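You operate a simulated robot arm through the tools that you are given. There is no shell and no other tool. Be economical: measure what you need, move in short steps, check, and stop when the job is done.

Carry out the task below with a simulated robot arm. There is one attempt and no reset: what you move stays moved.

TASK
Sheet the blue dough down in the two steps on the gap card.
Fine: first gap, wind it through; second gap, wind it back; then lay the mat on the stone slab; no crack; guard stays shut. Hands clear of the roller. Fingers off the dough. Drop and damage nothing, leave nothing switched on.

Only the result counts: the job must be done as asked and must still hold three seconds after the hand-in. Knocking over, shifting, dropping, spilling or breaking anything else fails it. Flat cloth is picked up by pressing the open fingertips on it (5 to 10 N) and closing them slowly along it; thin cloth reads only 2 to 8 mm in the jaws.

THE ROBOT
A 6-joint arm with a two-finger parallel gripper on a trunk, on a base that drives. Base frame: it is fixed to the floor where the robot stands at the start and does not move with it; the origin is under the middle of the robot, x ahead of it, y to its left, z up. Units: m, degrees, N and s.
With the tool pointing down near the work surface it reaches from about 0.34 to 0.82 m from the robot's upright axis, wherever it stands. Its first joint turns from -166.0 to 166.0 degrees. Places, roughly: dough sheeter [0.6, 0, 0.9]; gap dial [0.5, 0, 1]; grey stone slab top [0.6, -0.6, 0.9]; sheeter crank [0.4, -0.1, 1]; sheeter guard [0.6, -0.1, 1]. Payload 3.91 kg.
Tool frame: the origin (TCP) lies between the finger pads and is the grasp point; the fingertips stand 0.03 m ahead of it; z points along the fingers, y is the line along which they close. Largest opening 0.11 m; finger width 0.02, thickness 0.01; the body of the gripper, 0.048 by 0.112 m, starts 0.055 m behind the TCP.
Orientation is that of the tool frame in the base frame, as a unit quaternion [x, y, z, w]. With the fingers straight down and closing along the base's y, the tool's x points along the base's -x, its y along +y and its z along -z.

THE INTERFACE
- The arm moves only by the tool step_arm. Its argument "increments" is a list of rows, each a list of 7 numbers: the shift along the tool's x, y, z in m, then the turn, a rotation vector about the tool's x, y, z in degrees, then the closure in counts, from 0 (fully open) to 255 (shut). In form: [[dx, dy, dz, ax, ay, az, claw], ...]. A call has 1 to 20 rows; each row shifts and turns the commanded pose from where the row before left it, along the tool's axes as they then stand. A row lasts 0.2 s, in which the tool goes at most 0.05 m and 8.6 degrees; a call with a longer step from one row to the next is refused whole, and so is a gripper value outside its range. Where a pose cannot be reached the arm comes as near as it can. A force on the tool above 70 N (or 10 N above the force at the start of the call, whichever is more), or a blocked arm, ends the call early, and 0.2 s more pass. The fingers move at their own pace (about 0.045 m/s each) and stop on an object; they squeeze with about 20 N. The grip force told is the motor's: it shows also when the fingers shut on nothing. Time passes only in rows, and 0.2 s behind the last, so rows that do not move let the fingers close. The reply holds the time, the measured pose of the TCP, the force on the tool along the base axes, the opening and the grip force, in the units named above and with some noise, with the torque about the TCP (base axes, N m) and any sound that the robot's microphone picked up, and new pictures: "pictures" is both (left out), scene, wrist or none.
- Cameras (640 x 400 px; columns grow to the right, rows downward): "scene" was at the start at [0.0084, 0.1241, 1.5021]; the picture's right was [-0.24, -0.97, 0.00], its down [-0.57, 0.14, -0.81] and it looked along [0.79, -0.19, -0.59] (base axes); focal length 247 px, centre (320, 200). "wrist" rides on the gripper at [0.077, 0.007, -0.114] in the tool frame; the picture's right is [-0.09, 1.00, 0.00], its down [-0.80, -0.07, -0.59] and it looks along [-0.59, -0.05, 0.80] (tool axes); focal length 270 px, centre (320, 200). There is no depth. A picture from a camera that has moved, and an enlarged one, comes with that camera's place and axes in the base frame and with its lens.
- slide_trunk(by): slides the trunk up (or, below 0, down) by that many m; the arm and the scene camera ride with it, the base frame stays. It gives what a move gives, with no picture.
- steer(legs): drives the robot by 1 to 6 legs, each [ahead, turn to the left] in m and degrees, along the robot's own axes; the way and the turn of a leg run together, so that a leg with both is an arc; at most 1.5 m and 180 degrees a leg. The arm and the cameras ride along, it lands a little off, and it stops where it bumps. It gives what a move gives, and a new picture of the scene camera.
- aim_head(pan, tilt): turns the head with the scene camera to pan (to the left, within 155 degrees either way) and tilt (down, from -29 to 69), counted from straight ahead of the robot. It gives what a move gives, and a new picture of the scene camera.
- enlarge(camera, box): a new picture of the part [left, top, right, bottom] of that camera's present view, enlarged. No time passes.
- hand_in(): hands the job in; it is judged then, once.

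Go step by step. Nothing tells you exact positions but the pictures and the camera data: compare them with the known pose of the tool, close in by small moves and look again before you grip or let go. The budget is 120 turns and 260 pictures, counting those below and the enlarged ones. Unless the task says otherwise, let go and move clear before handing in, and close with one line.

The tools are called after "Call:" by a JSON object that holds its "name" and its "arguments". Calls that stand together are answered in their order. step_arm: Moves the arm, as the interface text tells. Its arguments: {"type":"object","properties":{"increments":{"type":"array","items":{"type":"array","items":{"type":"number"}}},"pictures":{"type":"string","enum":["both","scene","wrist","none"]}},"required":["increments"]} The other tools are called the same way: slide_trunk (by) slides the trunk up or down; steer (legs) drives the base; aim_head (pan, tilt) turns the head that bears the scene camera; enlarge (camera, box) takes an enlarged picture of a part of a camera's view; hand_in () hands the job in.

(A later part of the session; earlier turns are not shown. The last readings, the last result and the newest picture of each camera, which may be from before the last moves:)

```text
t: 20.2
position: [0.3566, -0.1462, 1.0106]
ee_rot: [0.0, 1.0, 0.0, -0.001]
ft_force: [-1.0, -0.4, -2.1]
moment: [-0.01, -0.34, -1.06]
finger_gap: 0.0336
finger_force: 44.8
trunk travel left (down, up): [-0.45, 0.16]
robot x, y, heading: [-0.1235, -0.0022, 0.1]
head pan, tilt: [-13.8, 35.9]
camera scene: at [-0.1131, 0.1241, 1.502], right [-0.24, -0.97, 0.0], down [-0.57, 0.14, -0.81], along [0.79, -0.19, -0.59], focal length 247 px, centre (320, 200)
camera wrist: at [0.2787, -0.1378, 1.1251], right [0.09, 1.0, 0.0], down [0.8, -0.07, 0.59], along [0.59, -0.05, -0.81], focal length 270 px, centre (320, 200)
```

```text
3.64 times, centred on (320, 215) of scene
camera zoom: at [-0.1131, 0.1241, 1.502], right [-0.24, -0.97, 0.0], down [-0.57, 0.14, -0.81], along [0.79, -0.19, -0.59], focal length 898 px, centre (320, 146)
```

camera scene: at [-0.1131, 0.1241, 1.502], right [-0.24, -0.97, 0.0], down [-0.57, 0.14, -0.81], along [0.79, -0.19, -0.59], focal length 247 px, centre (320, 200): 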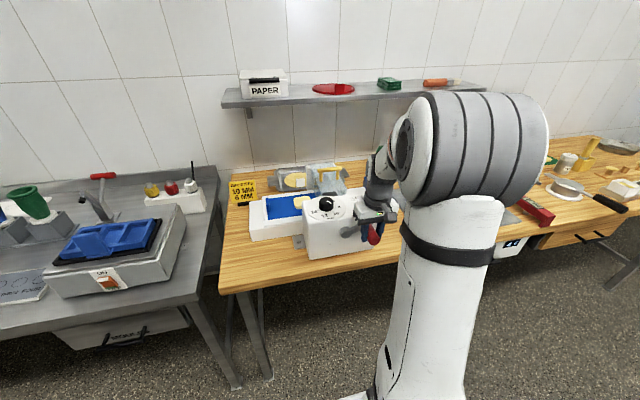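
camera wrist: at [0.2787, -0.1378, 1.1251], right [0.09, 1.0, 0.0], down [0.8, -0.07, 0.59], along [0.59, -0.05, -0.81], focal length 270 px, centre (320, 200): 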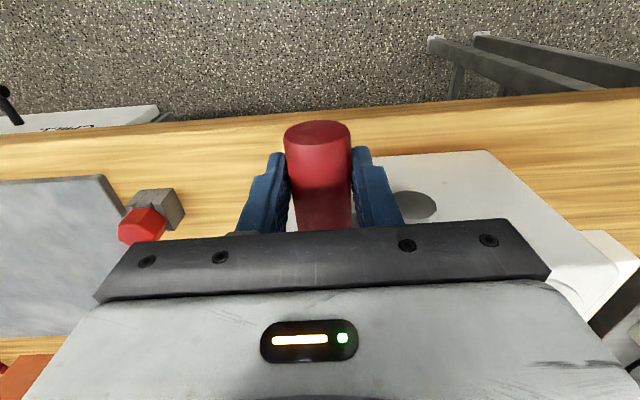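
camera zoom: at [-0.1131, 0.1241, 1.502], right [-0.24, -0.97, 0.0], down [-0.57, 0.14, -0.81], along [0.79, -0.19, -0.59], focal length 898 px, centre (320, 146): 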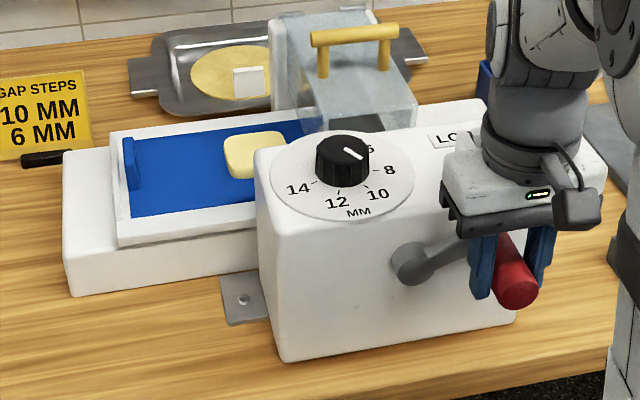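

The carriage moves right as I wind, and the radius fits with low forces. Continuing down the right side.

Call:
{"name": "step_arm", "arguments": {"increments": [[0, -0.0042, 0.0115, 0, 0, 0, 255], [0, -0.0021, 0.012, 0, 0, 0, 255], [0, 0, 0.0122, 0, 0, 0, 255], [0, 0.0021, 0.012, 0, 0, 0, 255], [0, 0.0042, 0.0115, 0, 0, 0, 255], [0, 0.0061, 0.0106, 0, 0, 0, 255], [0, 0.0078, 0.0094, 0, 0, 0, 255], [0, 0, 0, 0, 0, 0, 255]], "pictures": "both"}}

Call:
{"name": "enlarge", "arguments": {"camera": "scene", "box": [240, 160, 400, 270]}}

```text
t: 22.0
position: [0.3579, -0.1274, 0.9339]
ee_rot: [0.002, 1.0, -0.002, 0.003]
ft_force: [4.9, 31.9, 37.3]
moment: [0.27, -0.32, -0.94]
finger_gap: 0.0332
finger_force: 44.7
trunk travel left (down, up): [-0.45, 0.16]
robot x, y, heading: [-0.1229, -0.0047, -0.2]
head pan, tilt: [-13.8, 35.9]
camera scene: at [-0.1156, 0.1292, 1.5019], right [-0.24, -0.97, 0.0], down [-0.57, 0.14, -0.81], along [0.79, -0.2, -0.58], focal length 247 px, centre (320, 200)
camera wrist: at [0.2779, -0.1199, 1.0489], right [0.09, 1.0, 0.0], down [0.8, -0.07, 0.6], along [0.6, -0.06, -0.8], focal length 270 px, centre (320, 200)
```

scene: 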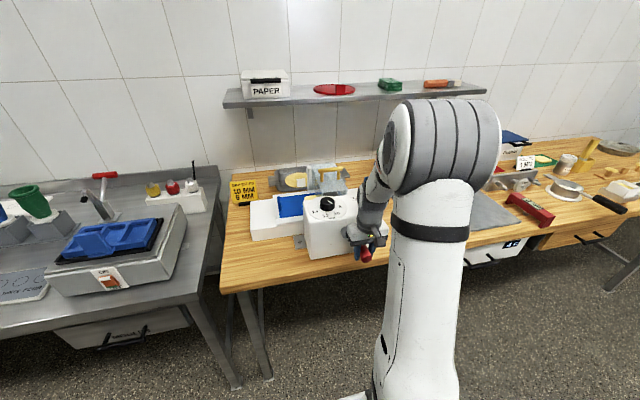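
wrist: 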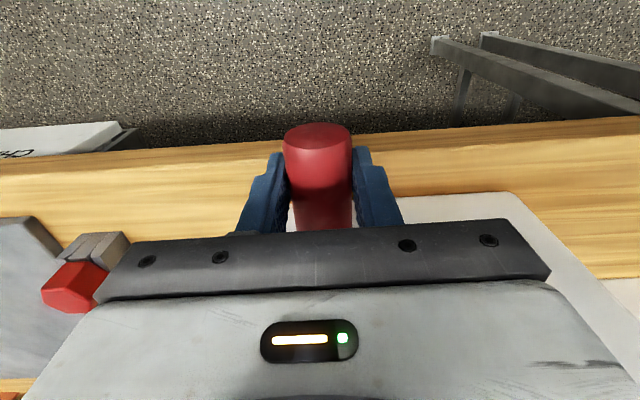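

```text
3.64 times, centred on (320, 215) of scene
camera zoom: at [-0.1156, 0.1292, 1.5019], right [-0.24, -0.97, 0.0], down [-0.57, 0.14, -0.81], along [0.79, -0.2, -0.58], focal length 898 px, centre (320, 146)
```

zoom: 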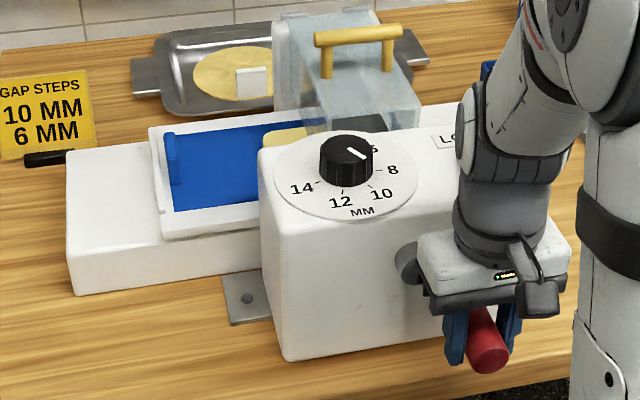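

Forces are radial only; refitted hub is y −0.085, TCP-z 0.985, r 0.066. The dough is reaching the roller, so I'll go at half speed.

Call:
{"name": "step_arm", "arguments": {"increments": [[0, 0.0064, 0.0026, 0, 0, 0, 255], [0, 0.0064, 0.0026, 0, 0, 0, 255], [0, 0.0052, 0.0027, 0, 0, 0, 255], [0, 0.0053, 0.0022, 0, 0, 0, 255], [0, 0.0056, 0.0017, 0, 0, 0, 255], [0, 0.0056, 0.0013, 0, 0, 0, 255], [0, 0.0057, 0.0007, 0, 0, 0, 255], [0, 0.0058, 0.0003, 0, 0, 0, 255], [0, 0.0058, -0.0003, 0, 0, 0, 255], [0, 0.0057, -0.0007, 0, 0, 0, 255], [0, 0, 0, 0, 0, 0, 255]], "pictures": "both"}}

Call:
{"name": "enlarge", "arguments": {"camera": "scene", "box": [240, 160, 400, 270]}}

```text
t: 23.2
position: [0.3586, -0.1131, 0.925]
ee_rot: [0.007, 1.0, -0.001, 0.006]
ft_force: [-11.8, -22.5, 18.1]
moment: [1.73, 0.28, -1.15]
finger_gap: 0.033
finger_force: 45.2
trunk travel left (down, up): [-0.45, 0.16]
robot x, y, heading: [-0.1201, -0.0038, -0.1]
head pan, tilt: [-13.8, 35.9]
stopped in row 5: the force on the tool passed its limit at 76 N (the readings are from after the stop); the commanded pose is now the measured one
camera scene: at [-0.1164, 0.1205, 1.5019], right [-0.24, -0.97, 0.0], down [-0.57, 0.14, -0.81], along [0.79, -0.19, -0.59], focal length 247 px, centre (320, 200)
camera wrist: at [0.2779, -0.1058, 1.0388], right [0.1, 0.99, 0.0], down [0.79, -0.08, 0.6], along [0.6, -0.06, -0.8], focal length 270 px, centre (320, 200)
```

scene: 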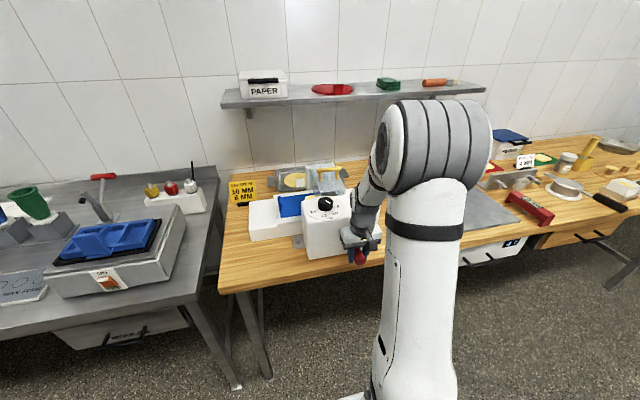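
wrist: 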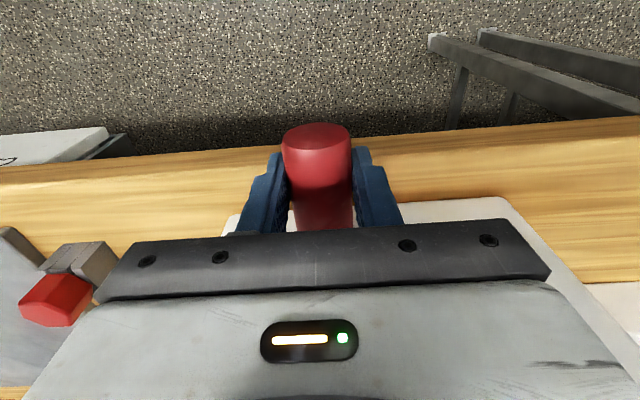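

```text
3.64 times, centred on (320, 215) of scene
camera zoom: at [-0.1164, 0.1205, 1.5019], right [-0.24, -0.97, 0.0], down [-0.57, 0.14, -0.81], along [0.79, -0.19, -0.59], focal length 898 px, centre (320, 146)
```

zoom: 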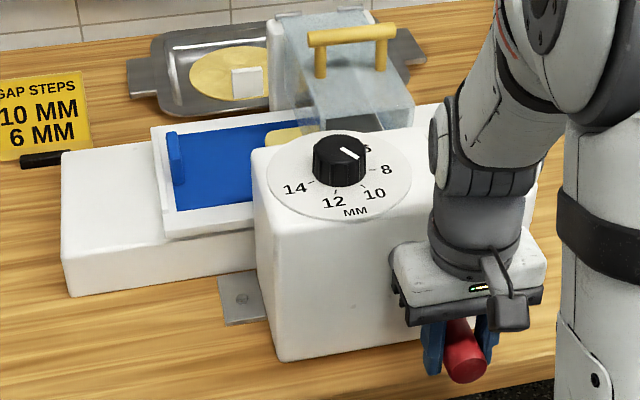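

The stop was mostly leftover radial error plus some dough resistance. I'll continue on the corrected circle, slowly.

Call:
{"name": "step_arm", "arguments": {"increments": [[0, 0.0028, 0.0012, 0, 0, 0, 255], [0, 0.0028, 0.0012, 0, 0, 0, 255], [0, 0.0028, 0.0008, 0, 0, 0, 255], [0, 0.0028, 0.0007, 0, 0, 0, 255], [0, 0, 0, 0, 0, 0, 255]], "pictures": "scene"}}

Call:
{"name": "enlarge", "arguments": {"camera": "scene", "box": [240, 160, 400, 270]}}

```text
t: 23.7
position: [0.359, -0.1141, 0.9246]
ee_rot: [0.011, 1.0, -0.002, 0.008]
ft_force: [-15.8, -31.5, 12.3]
moment: [1.9, -1.35, -0.26]
finger_gap: 0.0331
finger_force: 44.7
trunk travel left (down, up): [-0.45, 0.16]
robot x, y, heading: [-0.1257, -0.002, 0.2]
head pan, tilt: [-13.8, 35.9]
stopped in row 2: the force on the tool passed its limit at 74 N (the readings are from after the stop); the commanded pose is now the measured one
camera scene: at [-0.1169, 0.1191, 1.5022], right [-0.24, -0.97, 0.0], down [-0.57, 0.14, -0.81], along [0.79, -0.19, -0.59], focal length 247 px, centre (320, 200)
```

scene: 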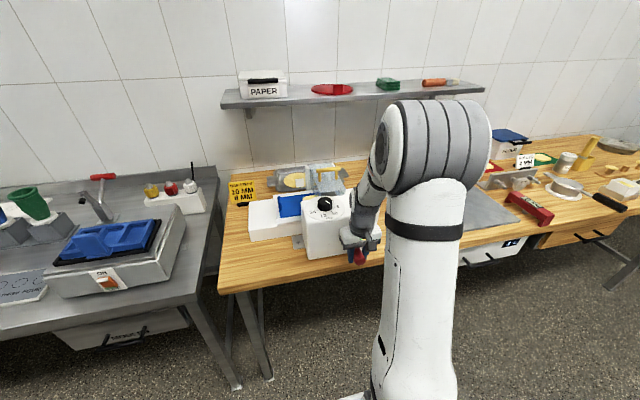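

```text
3.64 times, centred on (320, 215) of scene
camera zoom: at [-0.1169, 0.1191, 1.5022], right [-0.24, -0.97, 0.0], down [-0.57, 0.14, -0.81], along [0.79, -0.19, -0.59], focal length 898 px, centre (320, 146)
```

zoom: 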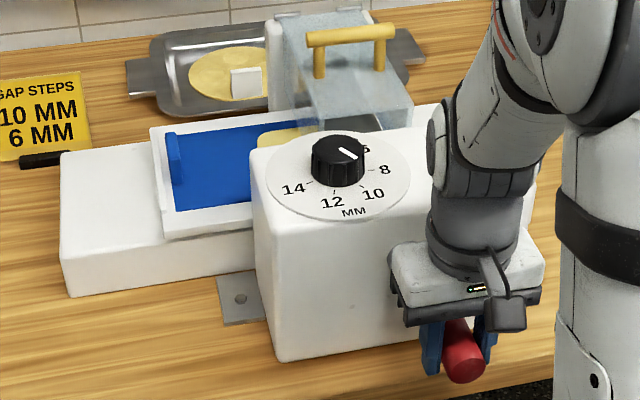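

It resists at 154°, possibly because the gripper body meets the hub. Checking closely.

Call:
{"name": "enlarge", "arguments": {"camera": "scene", "box": [325, 210, 385, 270]}}

Call:
{"name": "enlarge", "arguments": {"camera": "scene", "box": [275, 160, 350, 220]}}

```text
6.67 times, centred on (355, 240) of scene
camera zoom: at [-0.1169, 0.1191, 1.5022], right [-0.24, -0.97, 0.0], down [-0.57, 0.14, -0.81], along [0.79, -0.19, -0.59], focal length 1646 px, centre (87, -67)
```

zoom: 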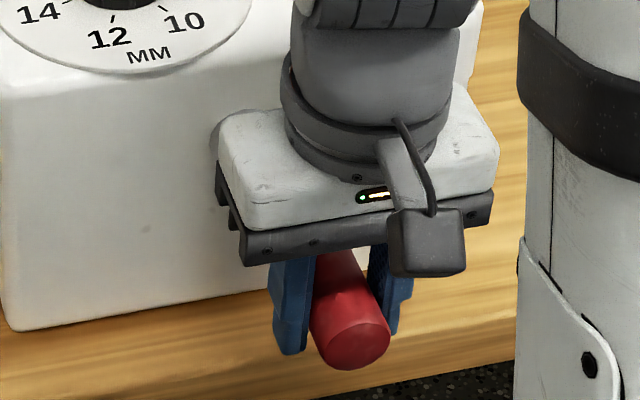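

```text
6.67 times, centred on (312, 190) of scene
camera zoom: at [-0.1169, 0.1191, 1.5022], right [-0.24, -0.97, 0.0], down [-0.57, 0.14, -0.81], along [0.79, -0.19, -0.59], focal length 1646 px, centre (370, 267)
```

zoom: 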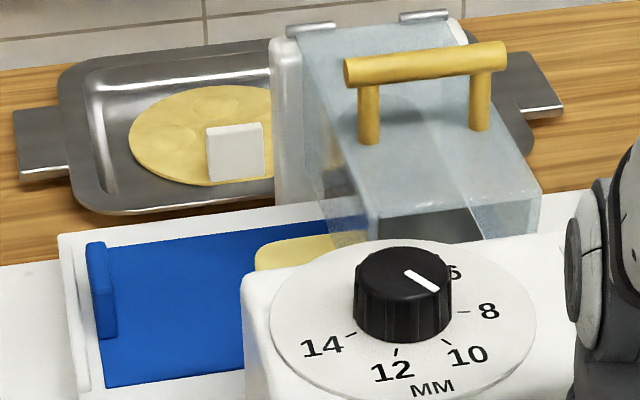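

Gripper body/wrist seems to foul the hub. I'll release, back off, and regrip with the tool tilted so the body stays clear of the housing.

Call:
{"name": "step_arm", "arguments": {"increments": [[0, 0, 0, 0, 0, 0, 60], [0, 0, 0, 0, 0, 0, 60], [0, 0, 0, 0, 0, 0, 60], [0.03, 0, 0, 0, 0, 0, 60], [0.03, 0, 0, 0, 0, 0, 60], [0.03, 0, 0, 0, 0, 0, 60]], "pictures": "scene"}}

Call:
{"name": "enlarge", "arguments": {"camera": "scene", "box": [250, 160, 400, 270]}}

```text
t: 25.1
position: [0.2698, -0.1075, 0.9212]
ee_rot: [0.008, 1.0, -0.004, 0.006]
ft_force: [0.4, 0.6, 0.4]
moment: [0.01, 0.0, 0.04]
finger_gap: 0.0841
finger_force: 0.1
trunk travel left (down, up): [-0.45, 0.16]
robot x, y, heading: [-0.1186, -0.0033, -0.2]
head pan, tilt: [-13.8, 35.9]
camera scene: at [-0.1136, 0.1238, 1.502], right [-0.24, -0.97, 0.0], down [-0.57, 0.14, -0.81], along [0.79, -0.19, -0.59], focal length 247 px, centre (320, 200)
```

scene: 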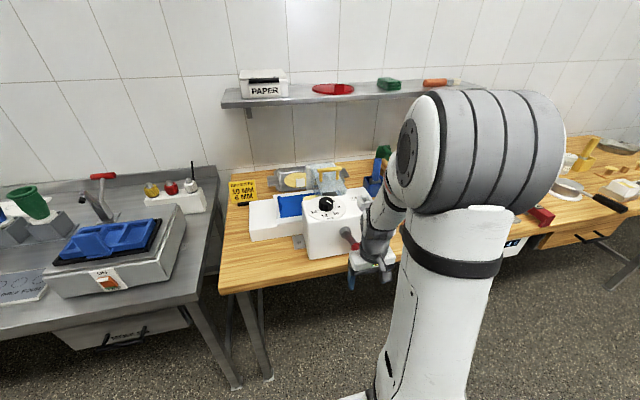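

```text
3.64 times, centred on (325, 215) of scene
camera zoom: at [-0.1136, 0.1238, 1.502], right [-0.24, -0.97, 0.0], down [-0.57, 0.14, -0.81], along [0.79, -0.19, -0.59], focal length 898 px, centre (302, 146)
```

zoom: 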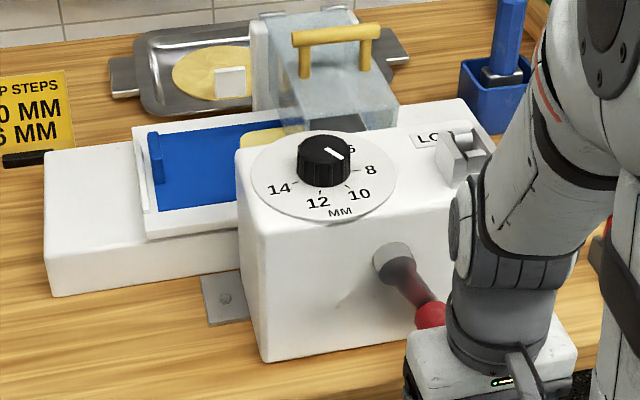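

Call:
{"name": "steer", "arguments": {"legs": [[-0.15, 0]]}}

Call:
{"name": "step_arm", "arguments": {"increments": [[-0.04, 0, -0.02, 0, -8, 0, 60], [-0.02, 0, 0, 0, -8, 0, 60], [0, 0, 0, 0, -8, 0, 60], [0, 0, 0, 0, -8, 0, 60], [0, 0, 0, 0, -8, 0, 60], [0, 0, 0, 0, -8, 0, 60], [0, 0, 0, 0, 0, 0, 60]], "pictures": "both"}}

```text
t: 26.5
position: [0.1212, -0.1085, 0.9223]
ee_rot: [0.009, 1.0, -0.003, 0.006]
ft_force: [0.0, 0.5, -0.8]
moment: [-0.01, 0.02, 0.0]
finger_gap: 0.0839
finger_force: 0.0
trunk travel left (down, up): [-0.45, 0.16]
robot x, y, heading: [-0.2754, -0.0004, 0.1]
head pan, tilt: [-13.8, 35.9]
camera scene: at [-0.2637, 0.1243, 1.5021], right [-0.24, -0.97, 0.0], down [-0.57, 0.14, -0.81], along [0.79, -0.19, -0.59], focal length 247 px, centre (320, 200)
```

scene: 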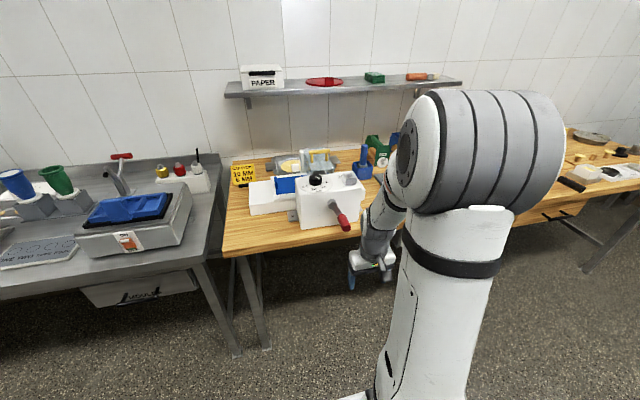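

```text
t: 28.1
position: [0.1833, -0.0995, 0.9455]
ee_rot: [0.001, 0.946, 0.02, 0.325]
ft_force: [0.1, -0.3, 0.9]
moment: [-0.01, -0.01, -0.02]
finger_gap: 0.0839
finger_force: 0.1
out of reach, approached as far as the arm can: row 4, 5
trunk travel left (down, up): [-0.45, 0.16]
robot x, y, heading: [-0.2734, -0.0017, -0.3]
head pan, tilt: [-13.8, 35.9]
camera scene: at [-0.2631, 0.1243, 1.5021], right [-0.24, -0.97, 0.0], down [-0.57, 0.14, -0.81], along [0.79, -0.19, -0.59], focal length 247 px, centre (320, 200)
camera wrist: at [0.0511, -0.0948, 0.9889], right [0.06, 0.99, 0.09], down [0.27, -0.1, 0.96], along [0.96, -0.03, -0.27], focal length 270 px, centre (320, 200)
```

scene: 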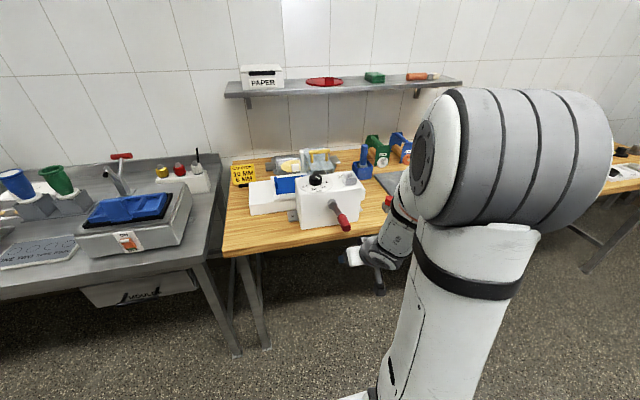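
wrist: 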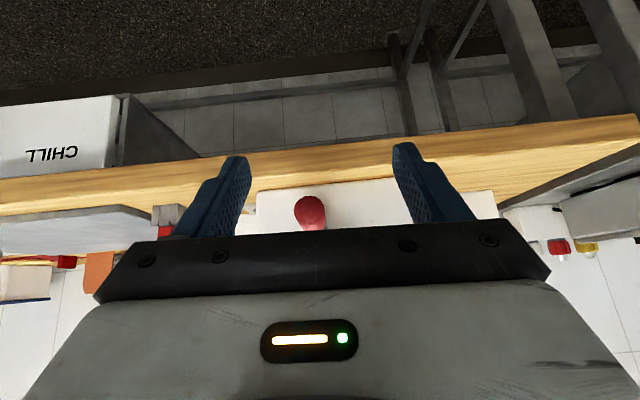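

Tilted ~38°. The handle end appears at about (0.331, −0.115, 0.922). Approaching and levelling the roll.

Call:
{"name": "step_arm", "arguments": {"increments": [[-0.0262, -0.005, 0.0205, 1.7, 0, -1.3, 60], [-0.0262, -0.005, 0.0205, 0, 0, 0, 60], [-0.0262, -0.005, 0.0205, 0, 0, 0, 60], [0, 0, 0, 0, 0, 0, 60]], "pictures": "both"}}

Call:
{"name": "enlarge", "arguments": {"camera": "wrist", "box": [200, 100, 440, 250]}}

Call:
{"name": "enlarge", "arguments": {"camera": "scene", "box": [290, 150, 410, 280]}}

```text
t: 29.1
position: [0.2814, -0.1154, 0.9492]
ee_rot: [-0.003, 0.938, -0.005, 0.346]
ft_force: [-1.0, -0.4, 1.1]
moment: [0.02, -0.02, 0.01]
finger_gap: 0.0844
finger_force: 0.0
trunk travel left (down, up): [-0.45, 0.16]
robot x, y, heading: [-0.2716, -0.0048, 0.1]
head pan, tilt: [-13.8, 35.9]
camera scene: at [-0.2629, 0.1243, 1.5021], right [-0.24, -0.97, 0.0], down [-0.57, 0.14, -0.81], along [0.79, -0.19, -0.59], focal length 247 px, centre (320, 200)
camera wrist: at [0.1474, -0.1075, 0.9865], right [0.07, 1.0, 0.05], down [0.23, -0.06, 0.97], along [0.97, -0.05, -0.23], focal length 270 px, centre (320, 200)
```

scene: 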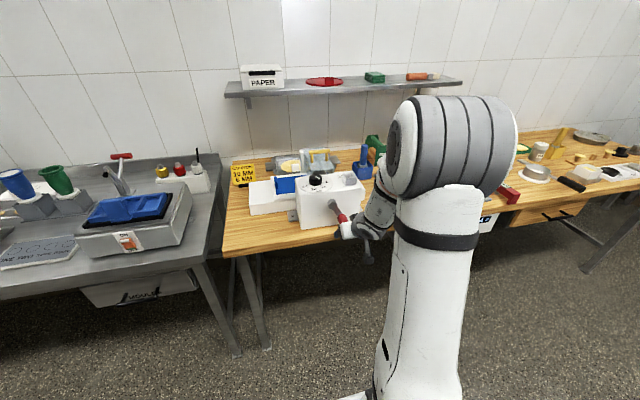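
wrist: 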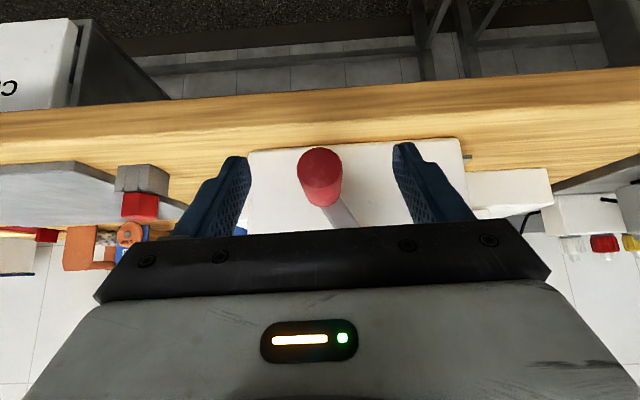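

```text
2.67 times, centred on (320, 175) of wrist
camera zoom: at [0.1474, -0.1075, 0.9865], right [0.07, 1.0, 0.05], down [0.23, -0.06, 0.97], along [0.97, -0.05, -0.23], focal length 721 px, centre (320, 267)
```

zoom: 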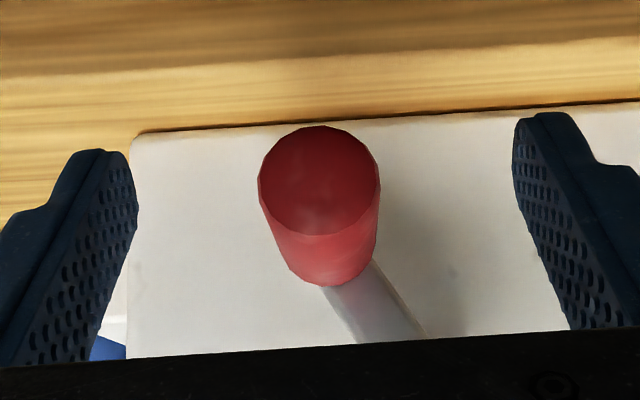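

```text
3.08 times, centred on (350, 215) of scene
camera zoom: at [-0.2629, 0.1243, 1.5021], right [-0.24, -0.97, 0.0], down [-0.57, 0.14, -0.81], along [0.79, -0.19, -0.59], focal length 760 px, centre (228, 154)
```

zoom: 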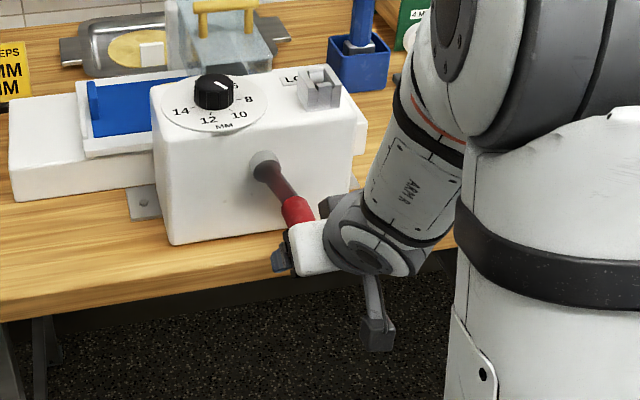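

Call:
{"name": "step_arm", "arguments": {"increments": [[-0.0195, 0, 0.0, 0, 0, 0, 60], [-0.0196, 0, 0.0244, 0, 0, 0, 60], [0, 0, 0.02, 0, 0, 0, 60], [0, 0, 0.02, 0, 0, 0, 60], [0, 0, 0, 0, 0, 0, 60], [0, 0, 0, 0, 0, 0, 255], [0, 0, 0, 0, 0, 0, 255], [0, 0, 0, 0, 0, 0, 255], [0, 0, 0, 0, 0, 0, 255]], "pictures": "both"}}

Call:
{"name": "enlarge", "arguments": {"camera": "scene", "box": [290, 150, 410, 280]}}

```text
t: 31.1
position: [0.3536, -0.1156, 0.9259]
ee_rot: [-0.003, 0.939, -0.005, 0.345]
ft_force: [-0.6, 1.5, -1.5]
moment: [-0.01, -0.03, -0.67]
finger_gap: 0.0338
finger_force: 39.6
trunk travel left (down, up): [-0.45, 0.16]
robot x, y, heading: [-0.273, -0.006, 0.3]
head pan, tilt: [-13.8, 35.9]
camera scene: at [-0.2627, 0.1244, 1.502], right [-0.24, -0.97, 0.0], down [-0.57, 0.14, -0.81], along [0.79, -0.19, -0.59], focal length 247 px, centre (320, 200)
camera wrist: at [0.2192, -0.1073, 0.963], right [0.07, 1.0, 0.05], down [0.23, -0.06, 0.97], along [0.97, -0.06, -0.23], focal length 270 px, centre (320, 200)
```

scene: 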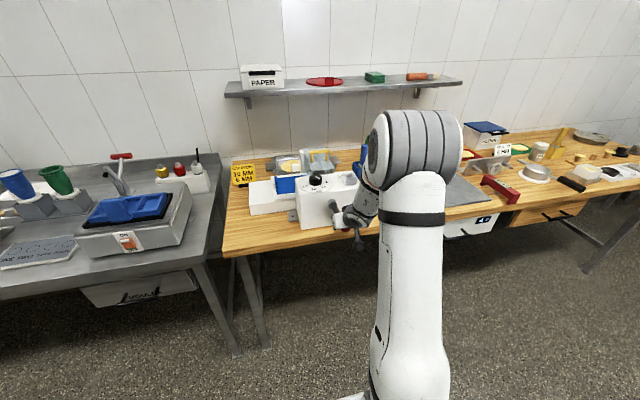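
wrist: 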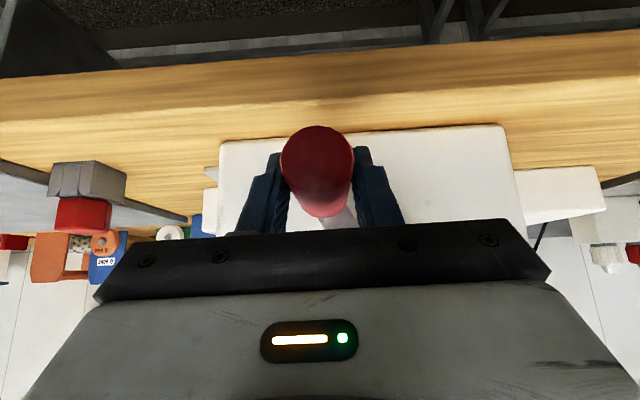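

```text
3.08 times, centred on (350, 215) of scene
camera zoom: at [-0.2627, 0.1244, 1.502], right [-0.24, -0.97, 0.0], down [-0.57, 0.14, -0.81], along [0.79, -0.19, -0.59], focal length 760 px, centre (228, 154)
```

zoom: 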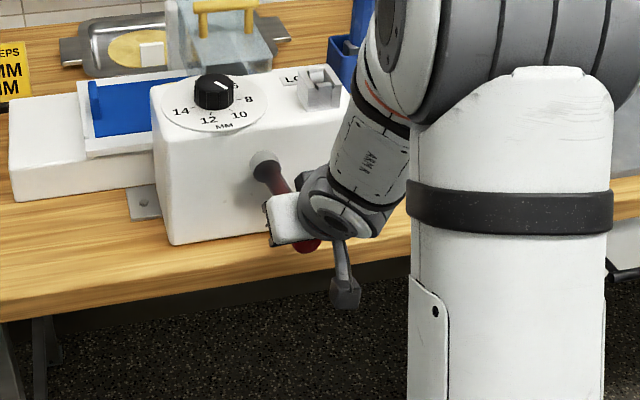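

Gripped cleanly. A small test turn to see whether resistance persists.

Call:
{"name": "step_arm", "arguments": {"increments": [[0.0008, 0.0027, 0.0009, 0, 0, 0, 255], [0.0008, 0.0027, 0.0009, 0, 0, 0, 255], [0.0007, 0.0027, 0.0008, 0, 0, 0, 255], [0.0006, 0.0027, 0.0008, 0, 0, 0, 255], [0, 0, 0, 0, 0, 0, 255]], "pictures": "scene"}}

Call:
{"name": "enlarge", "arguments": {"camera": "scene", "box": [230, 150, 390, 270]}}

```text
t: 32.3
position: [0.3539, -0.1052, 0.9209]
ee_rot: [-0.003, 0.939, -0.004, 0.345]
ft_force: [3.2, -0.5, -0.4]
moment: [0.02, 0.16, -1.4]
finger_gap: 0.0342
finger_force: 44.7
trunk travel left (down, up): [-0.45, 0.16]
robot x, y, heading: [-0.2712, -0.0081, -0.2]
head pan, tilt: [-13.8, 35.9]
camera scene: at [-0.2625, 0.1242, 1.5021], right [-0.24, -0.97, 0.0], down [-0.57, 0.14, -0.81], along [0.79, -0.19, -0.59], focal length 247 px, centre (320, 200)
```

scene: 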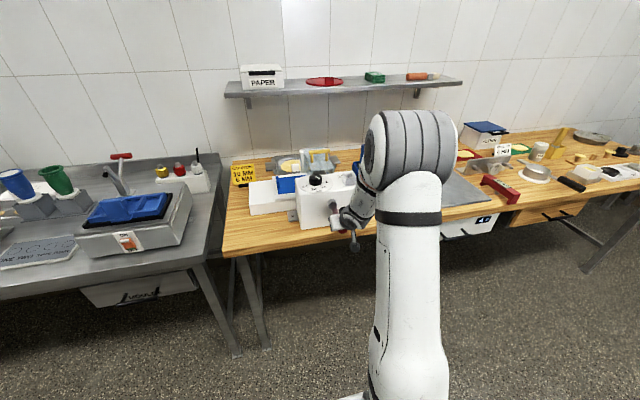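

```text
3.33 times, centred on (310, 210) of scene
camera zoom: at [-0.2625, 0.1242, 1.5021], right [-0.24, -0.97, 0.0], down [-0.57, 0.14, -0.81], along [0.79, -0.19, -0.59], focal length 823 px, centre (353, 167)
```

zoom: 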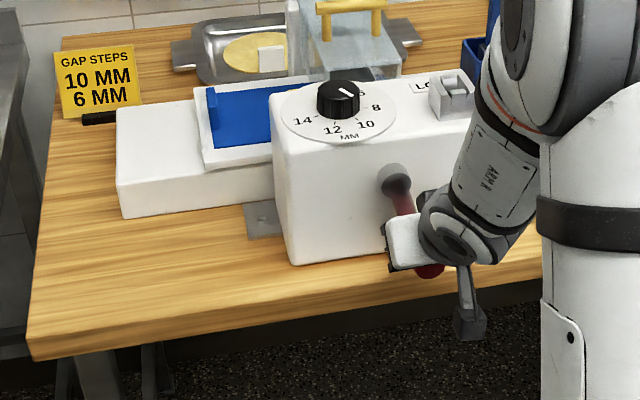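

It now turns freely, so the earlier stop was the gripper touching the hub. Continuing around the bottom.

Call:
{"name": "step_arm", "arguments": {"increments": [[0.0016, 0.0113, 0.0019, 0, 0, 0, 255], [0.0003, 0.0116, 0.0004, 0, 0, 0, 255], [-0.001, 0.0115, -0.0011, 0, 0, 0, 255], [-0.0023, 0.011, -0.0027, 0, 0, 0, 255], [-0.0034, 0.0103, -0.004, 0, 0, 0, 255], [-0.0046, 0.0092, -0.0053, 0, 0, 0, 255], [0, 0, 0, 0, 0, 0, 255]], "pictures": "scene"}}

Call:
{"name": "enlarge", "arguments": {"camera": "scene", "box": [230, 150, 390, 270]}}

```text
t: 33.9
position: [0.3545, -0.0404, 0.935]
ee_rot: [-0.003, 0.938, -0.005, 0.345]
ft_force: [15.0, -3.2, 3.2]
moment: [-0.02, 0.09, -1.23]
finger_gap: 0.0338
finger_force: 45.4
trunk travel left (down, up): [-0.45, 0.16]
robot x, y, heading: [-0.2722, -0.0017, -0.0]
head pan, tilt: [-13.8, 35.9]
camera scene: at [-0.2613, 0.1239, 1.5021], right [-0.24, -0.97, 0.0], down [-0.57, 0.14, -0.81], along [0.79, -0.19, -0.59], focal length 247 px, centre (320, 200)
```

scene: 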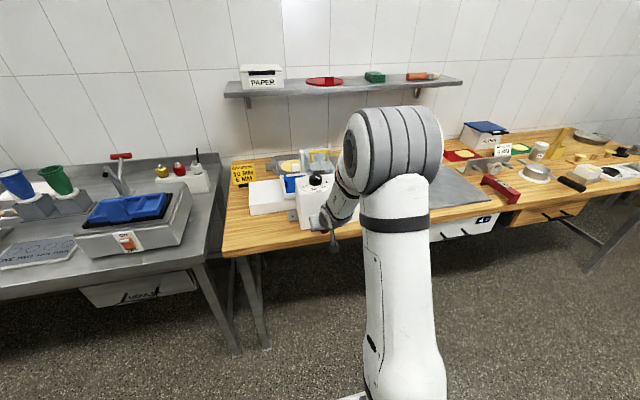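

```text
3.33 times, centred on (310, 210) of scene
camera zoom: at [-0.2613, 0.1239, 1.5021], right [-0.24, -0.97, 0.0], down [-0.57, 0.14, -0.81], along [0.79, -0.19, -0.59], focal length 823 px, centre (353, 167)
```

zoom: 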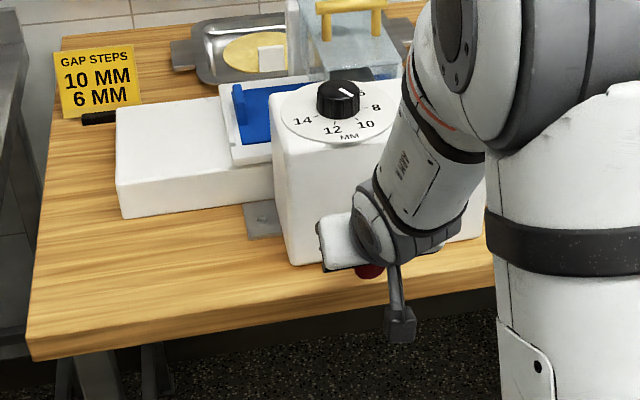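

Call:
{"name": "step_arm", "arguments": {"increments": [[-0.0056, 0.0078, -0.0065, 0, 0, 0, 255], [-0.0063, 0.0062, -0.0074, 0, 0, 0, 255], [-0.007, 0.0044, -0.0081, 0, 0, 0, 255], [-0.0073, 0.0025, -0.0086, 0, 0, 0, 255], [-0.0075, 0.0005, -0.0088, 0, 0, 0, 255], [-0.0075, -0.0015, -0.0087, 0, 0, 0, 255], [-0.0072, -0.0035, -0.0084, 0, 0, 0, 255], [0, 0, 0, 0, 0, 0, 255]], "pictures": "scene"}}

Call:
{"name": "enlarge", "arguments": {"camera": "scene", "box": [230, 150, 390, 270]}}

```text
t: 35.7
position: [0.3547, -0.0192, 0.9814]
ee_rot: [-0.002, 0.937, 0.0, 0.349]
ft_force: [4.7, -18.1, -1.6]
moment: [-0.13, 1.25, -1.63]
finger_gap: 0.0339
finger_force: 45.4
out of reach, approached as far as the arm can: row 5, 6, 7
trunk travel left (down, up): [-0.45, 0.16]
robot x, y, heading: [-0.2724, -0.0039, -0.3]
head pan, tilt: [-13.8, 35.9]
camera scene: at [-0.2621, 0.1219, 1.5023], right [-0.24, -0.97, 0.0], down [-0.57, 0.14, -0.81], along [0.79, -0.19, -0.59], focal length 247 px, centre (320, 200)
```

scene: 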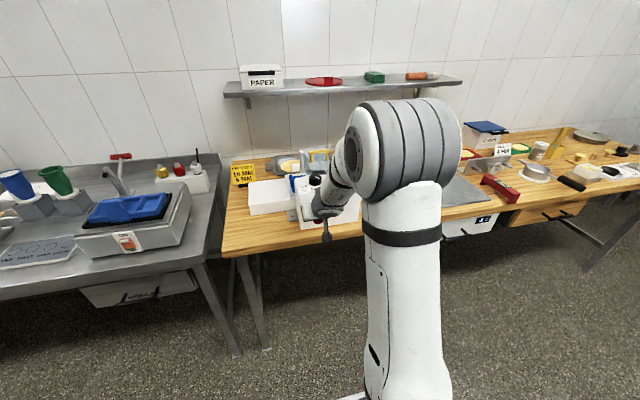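

```text
3.33 times, centred on (310, 210) of scene
camera zoom: at [-0.2621, 0.1219, 1.5023], right [-0.24, -0.97, 0.0], down [-0.57, 0.14, -0.81], along [0.79, -0.19, -0.59], focal length 823 px, centre (353, 167)
```

zoom: 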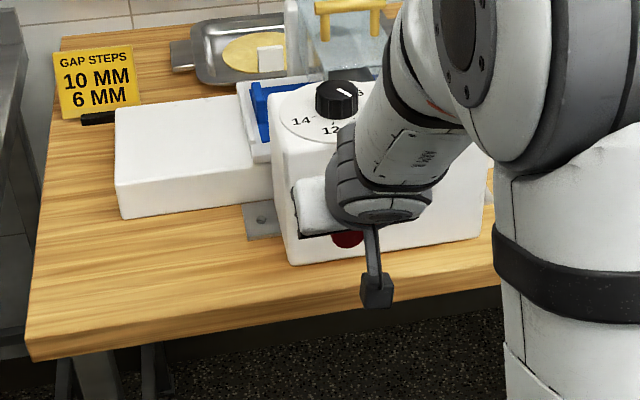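

Reach limit at this tilt. Above hub level the upright tool is fine, so I'll untilt in place while gripping.

Call:
{"name": "step_arm", "arguments": {"increments": [[0, 0, 0, 0, 8, 0, 255], [0, 0, 0, 0, 8, 0, 255], [0, 0, 0, 0, 8, 0, 255], [0, 0, 0, 0, 0, 0, 255]], "pictures": "scene"}}

Call:
{"name": "enlarge", "arguments": {"camera": "scene", "box": [230, 150, 390, 270]}}

```text
t: 36.7
position: [0.3548, -0.0187, 0.982]
ee_rot: [-0.002, 0.937, 0.0, 0.35]
ft_force: [-0.3, -20.9, -0.9]
moment: [-0.15, 0.68, -1.47]
finger_gap: 0.0343
finger_force: 45.4
out of reach, approached as far as the arm can: row 1, 2, 3
trunk travel left (down, up): [-0.45, 0.16]
robot x, y, heading: [-0.2717, -0.0057, -0.1]
head pan, tilt: [-13.8, 35.9]
camera scene: at [-0.2628, 0.1214, 1.5023], right [-0.24, -0.97, 0.0], down [-0.57, 0.14, -0.81], along [0.79, -0.19, -0.59], focal length 247 px, centre (320, 200)
```

scene: 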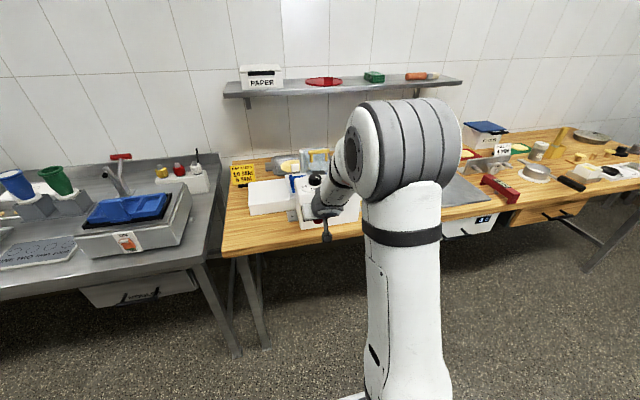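

```text
3.33 times, centred on (310, 210) of scene
camera zoom: at [-0.2628, 0.1214, 1.5023], right [-0.24, -0.97, 0.0], down [-0.57, 0.14, -0.81], along [0.79, -0.19, -0.59], focal length 823 px, centre (353, 167)
```

zoom: 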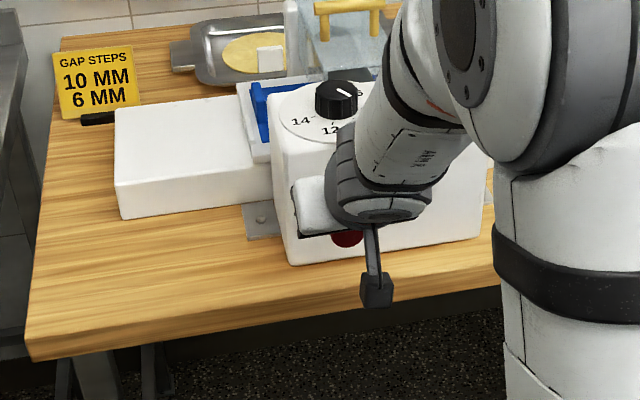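

Stuck on a reach limit. I'll release the handle and back the hand off to reconfigure; the crank holds its place on its own.

Call:
{"name": "step_arm", "arguments": {"increments": [[0, 0, 0, 0, 0, 0, 60], [0, 0, 0, 0, 0, 0, 60], [0, 0, 0, 0, 0, 0, 60]], "pictures": "none"}}

Call:
{"name": "step_arm", "arguments": {"increments": [[0.02, 0, -0.02, 0, 0, 0, 60], [0.02, 0, -0.02, 0, 0, 0, 60]], "pictures": "both"}}

```text
t: 37.5
position: [0.3541, -0.0169, 0.9821]
ee_rot: [-0.005, 0.936, 0.0, 0.351]
ft_force: [-0.3, -0.3, -0.2]
moment: [-0.03, -0.01, 0.0]
finger_gap: 0.0843
finger_force: 0.0
trunk travel left (down, up): [-0.45, 0.16]
robot x, y, heading: [-0.2717, -0.0024, 0.2]
head pan, tilt: [-13.8, 35.9]
```

```text
t: 38.1
position: [0.2968, -0.0174, 0.986]
ee_rot: [-0.005, 0.937, 0.0, 0.35]
ft_force: [0.8, 0.4, -0.2]
moment: [-0.01, -0.03, -0.03]
finger_gap: 0.0843
finger_force: 0.0
trunk travel left (down, up): [-0.45, 0.16]
robot x, y, heading: [-0.274, -0.0047, -0.1]
head pan, tilt: [-13.8, 35.9]
camera scene: at [-0.2636, 0.1243, 1.5021], right [-0.24, -0.97, 0.0], down [-0.57, 0.14, -0.81], along [0.79, -0.19, -0.59], focal length 247 px, centre (320, 200)
camera wrist: at [0.1628, -0.0113, 1.022], right [0.06, 1.0, 0.05], down [0.22, -0.07, 0.97], along [0.97, -0.05, -0.22], focal length 270 px, centre (320, 200)
```

scene: 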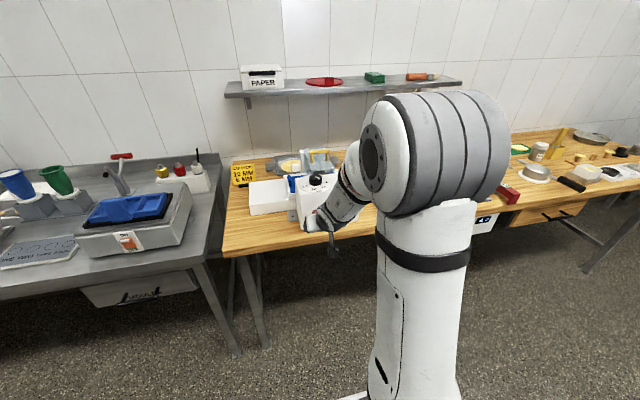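
wrist: 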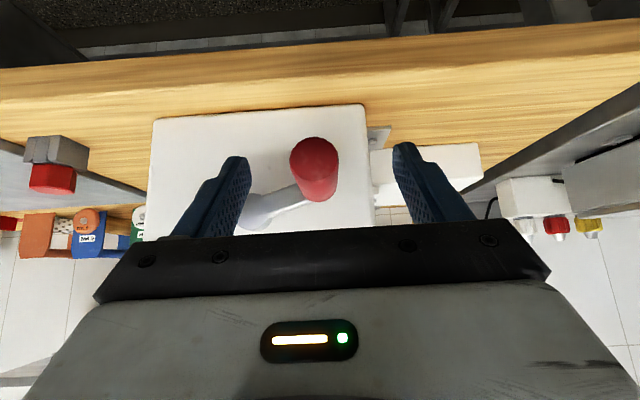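

Call:
{"name": "step_arm", "arguments": {"increments": [[0, 0, -0.02, 0, 8, 0, 60], [0, 0, -0.02, 0, 8, 0, 60], [0, 0, -0.02, 0, 8, 0, 60], [0, 0, -0.02, 0, 8, 0, 60], [0, 0, -0.02, 0, 8, 0, 60], [0, 0, 0, 0, 0, 0, 60]], "pictures": "none"}}

```text
t: 39.5
position: [0.2997, 0.0034, 1.0058]
ee_rot: [-0.023, 0.941, 0.049, 0.335]
ft_force: [-0.3, -0.4, 0.5]
moment: [0.0, -0.04, 0.0]
finger_gap: 0.0841
finger_force: 0.1
out of reach, approached as far as the arm can: row 1, 2, 3, 4, 5
trunk travel left (down, up): [-0.45, 0.16]
robot x, y, heading: [-0.2721, -0.0038, -0.0]
head pan, tilt: [-13.8, 35.9]
```

This looks like the joint-1 limit for straight-ahead poses. I'll retract, then turn the base left so the crank sits to the arm's right.

Call:
{"name": "step_arm", "arguments": {"increments": [[0.02, -0.01, -0.005, 0, 0, 0, 60], [0.02, -0.02, -0.005, 0, 0, 0, 60], [0.01, -0.02, -0.005, 0, 0, 0, 60]], "pictures": "none"}}

Call:
{"name": "steer", "arguments": {"legs": [[0, 35]]}}

Call:
{"name": "aim_head", "arguments": {"pan": -45, "tilt": 36}}

```text
t: 40.3
position: [0.2546, -0.0507, 0.9817]
ee_rot: [-0.024, 0.941, 0.049, 0.335]
ft_force: [0.0, 0.3, 0.3]
moment: [0.01, 0.01, 0.01]
finger_gap: 0.084
finger_force: 0.1
trunk travel left (down, up): [-0.45, 0.16]
robot x, y, heading: [-0.2729, -0.0052, 0.0]
head pan, tilt: [-13.8, 35.9]
```

```text
t: 42.4
position: [0.183, 0.2615, 0.9818]
ee_rot: [-0.308, 0.889, 0.148, 0.303]
ft_force: [0.8, -0.7, 0.5]
moment: [0.01, 0.02, 0.0]
finger_gap: 0.0842
finger_force: 0.0
trunk travel left (down, up): [-0.45, 0.16]
robot x, y, heading: [-0.2674, -0.0158, 35.2]
head pan, tilt: [-13.8, 35.9]
camera scene: at [-0.3342, 0.0961, 1.5021], right [0.36, -0.93, 0.0], down [-0.55, -0.21, -0.81], along [0.76, 0.29, -0.59], focal length 247 px, centre (320, 200)
```

scene: 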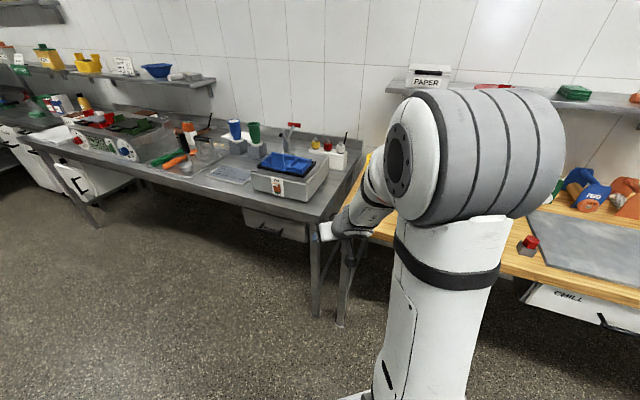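

```text
t: 43.3
position: [0.1827, 0.2617, 0.9821]
ee_rot: [-0.308, 0.89, 0.147, 0.303]
ft_force: [-0.8, -0.5, -0.4]
moment: [-0.03, -0.01, 0.02]
finger_gap: 0.0842
finger_force: 0.1
trunk travel left (down, up): [-0.45, 0.16]
robot x, y, heading: [-0.266, -0.0161, 34.5]
head pan, tilt: [-45.0, 36.0]
camera scene: at [-0.3293, 0.0499, 1.502], right [-0.17, -0.98, 0.0], down [-0.58, 0.1, -0.81], along [0.8, -0.14, -0.59], focal length 247 px, centre (320, 200)
```

scene: 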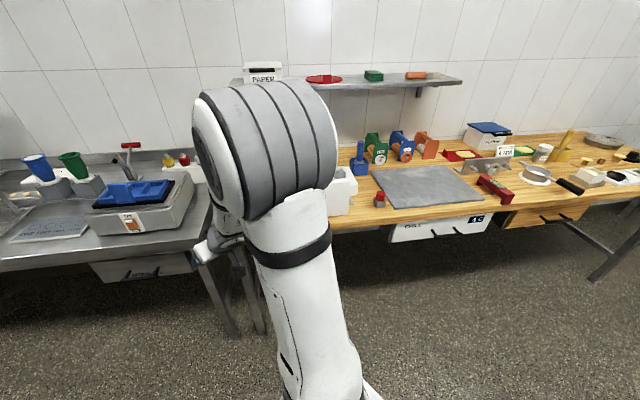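

Call:
{"name": "step_arm", "arguments": {"increments": [[0, 0, 0, 5.69, -0.46, 5.6, 60], [0, 0, 0, 5.69, -0.46, 5.6, 60], [0, 0, 0, 5.69, -0.46, 5.6, 60], [0, 0, 0, 5.69, -0.46, 5.6, 60], [0, 0, 0, 5.69, -0.46, 5.6, 60], [0, -0.045, 0, 0, 0, 0, 60], [0, -0.045, 0, 0, 0, 0, 60], [0, -0.045, 0, 0, 0, 0, 60], [0, -0.045, 0, 0, 0, 0, 60], [0, -0.045, 0, 0, 0, 0, 60], [0, -0.045, 0, 0, 0, 0, 60], [0, 0, 0, 0, 0, 0, 60]], "pictures": "both"}}

```text
t: 45.9
position: [0.2119, 0.0331, 0.9795]
ee_rot: [-0.017, 0.948, 0.033, 0.318]
ft_force: [-1.0, 0.3, -1.2]
moment: [-0.08, -0.12, 0.13]
finger_gap: 0.0843
finger_force: 0.0
out of reach, approached as far as the arm can: row 2, 3, 9, 10, 11
trunk travel left (down, up): [-0.45, 0.16]
robot x, y, heading: [-0.2653, -0.0155, 35.0]
head pan, tilt: [-45.0, 36.0]
camera scene: at [-0.3294, 0.0498, 1.502], right [-0.17, -0.98, 0.0], down [-0.58, 0.1, -0.81], along [0.8, -0.14, -0.59], focal length 247 px, centre (320, 200)
camera wrist: at [0.0802, 0.0302, 1.0242], right [0.02, 0.99, 0.11], down [0.29, -0.11, 0.95], along [0.96, 0.01, -0.29], focal length 270 px, centre (320, 200)
```

scene: 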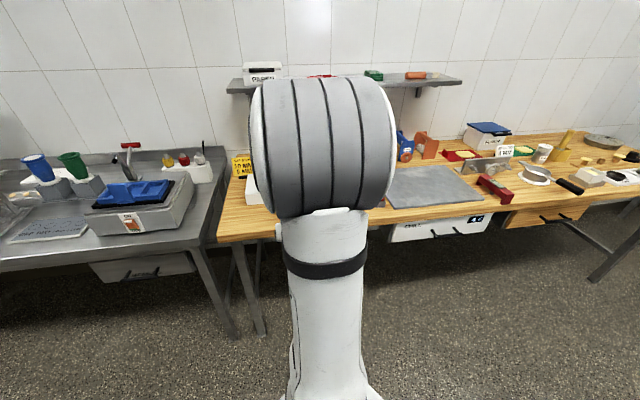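
wrist: 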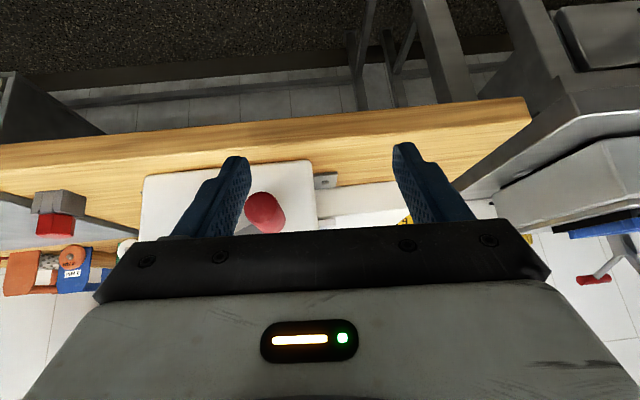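

Too close/tilted for the arm here. A tilt of about 20° should be enough to clear the hub; I'll reduce it and move forward.

Call:
{"name": "step_arm", "arguments": {"increments": [[0, 0, 0, 0, 6, 0, 60], [-0.02, 0, 0.0, 0, 6, 0, 60], [-0.03, 0, 0, 0, 6, 0, 60], [-0.02, 0, 0, 0, 0, 0, 60], [0, 0, 0, 0, 0, 0, 60]], "pictures": "wrist"}}

```text
t: 47.1
position: [0.2651, 0.0496, 1.0102]
ee_rot: [-0.076, 0.969, 0.039, 0.233]
ft_force: [0.2, 0.3, -0.4]
moment: [0.02, 0.0, -0.03]
finger_gap: 0.0843
finger_force: 0.0
out of reach, approached as far as the arm can: row 1, 2
trunk travel left (down, up): [-0.45, 0.16]
robot x, y, heading: [-0.2651, -0.0126, 34.7]
head pan, tilt: [-45.0, 36.0]
camera wrist: at [0.1429, 0.0343, 1.0778], right [-0.09, 0.99, 0.08], down [0.45, -0.03, 0.89], along [0.89, 0.11, -0.45], focal length 270 px, centre (320, 200)
```

wrist: 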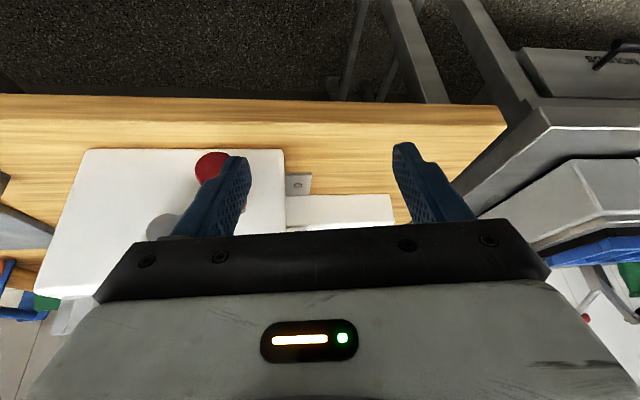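

Call:
{"name": "step_arm", "arguments": {"increments": [[0, 0, 0, 2.95, 3.5, 3.9, 60], [0, 0, 0, 2.95, 3.5, 3.9, 60], [0, -0.035, 0, 0, 0, 0, 60], [0, -0.035, 0, 0, 0, 0, 60], [0, 0, 0, 0, 0, 0, 60]], "pictures": "wrist"}}

Call:
{"name": "aim_head", "arguments": {"pan": -30, "tilt": 36}}

```text
t: 48.3
position: [0.2673, -0.0404, 0.99]
ee_rot: [-0.042, 0.976, 0.039, 0.209]
ft_force: [-0.6, 0.1, -0.5]
moment: [0.01, 0.01, 0.01]
finger_gap: 0.0842
finger_force: 0.0
out of reach, approached as far as the arm can: row 1, 2
trunk travel left (down, up): [-0.45, 0.16]
robot x, y, heading: [-0.2657, -0.0144, 35.2]
head pan, tilt: [-45.0, 36.0]
camera wrist: at [0.1492, -0.0487, 1.063], right [-0.02, 1.0, 0.1], down [0.49, -0.07, 0.87], along [0.87, 0.06, -0.49], focal length 270 px, centre (320, 200)
```

wrist: 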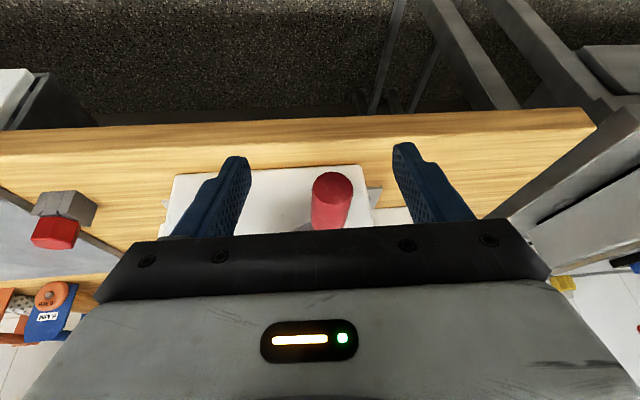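

```text
t: 49.1
position: [0.2671, -0.0391, 0.9891]
ee_rot: [-0.043, 0.976, 0.04, 0.21]
ft_force: [-0.2, -0.4, 0.5]
moment: [-0.02, -0.01, 0.02]
finger_gap: 0.0842
finger_force: 0.1
trunk travel left (down, up): [-0.45, 0.16]
robot x, y, heading: [-0.2679, -0.0146, 34.8]
head pan, tilt: [-30.0, 36.0]
camera scene: at [-0.3284, 0.0726, 1.502], right [0.09, -1.0, 0.0], down [-0.59, -0.05, -0.81], along [0.81, 0.07, -0.59], focal length 247 px, centre (320, 200)
```

scene: 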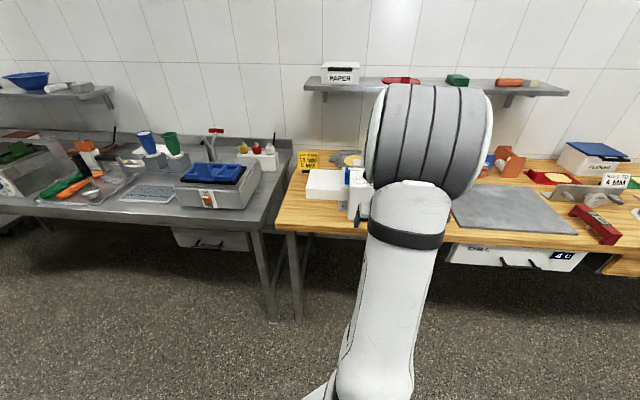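

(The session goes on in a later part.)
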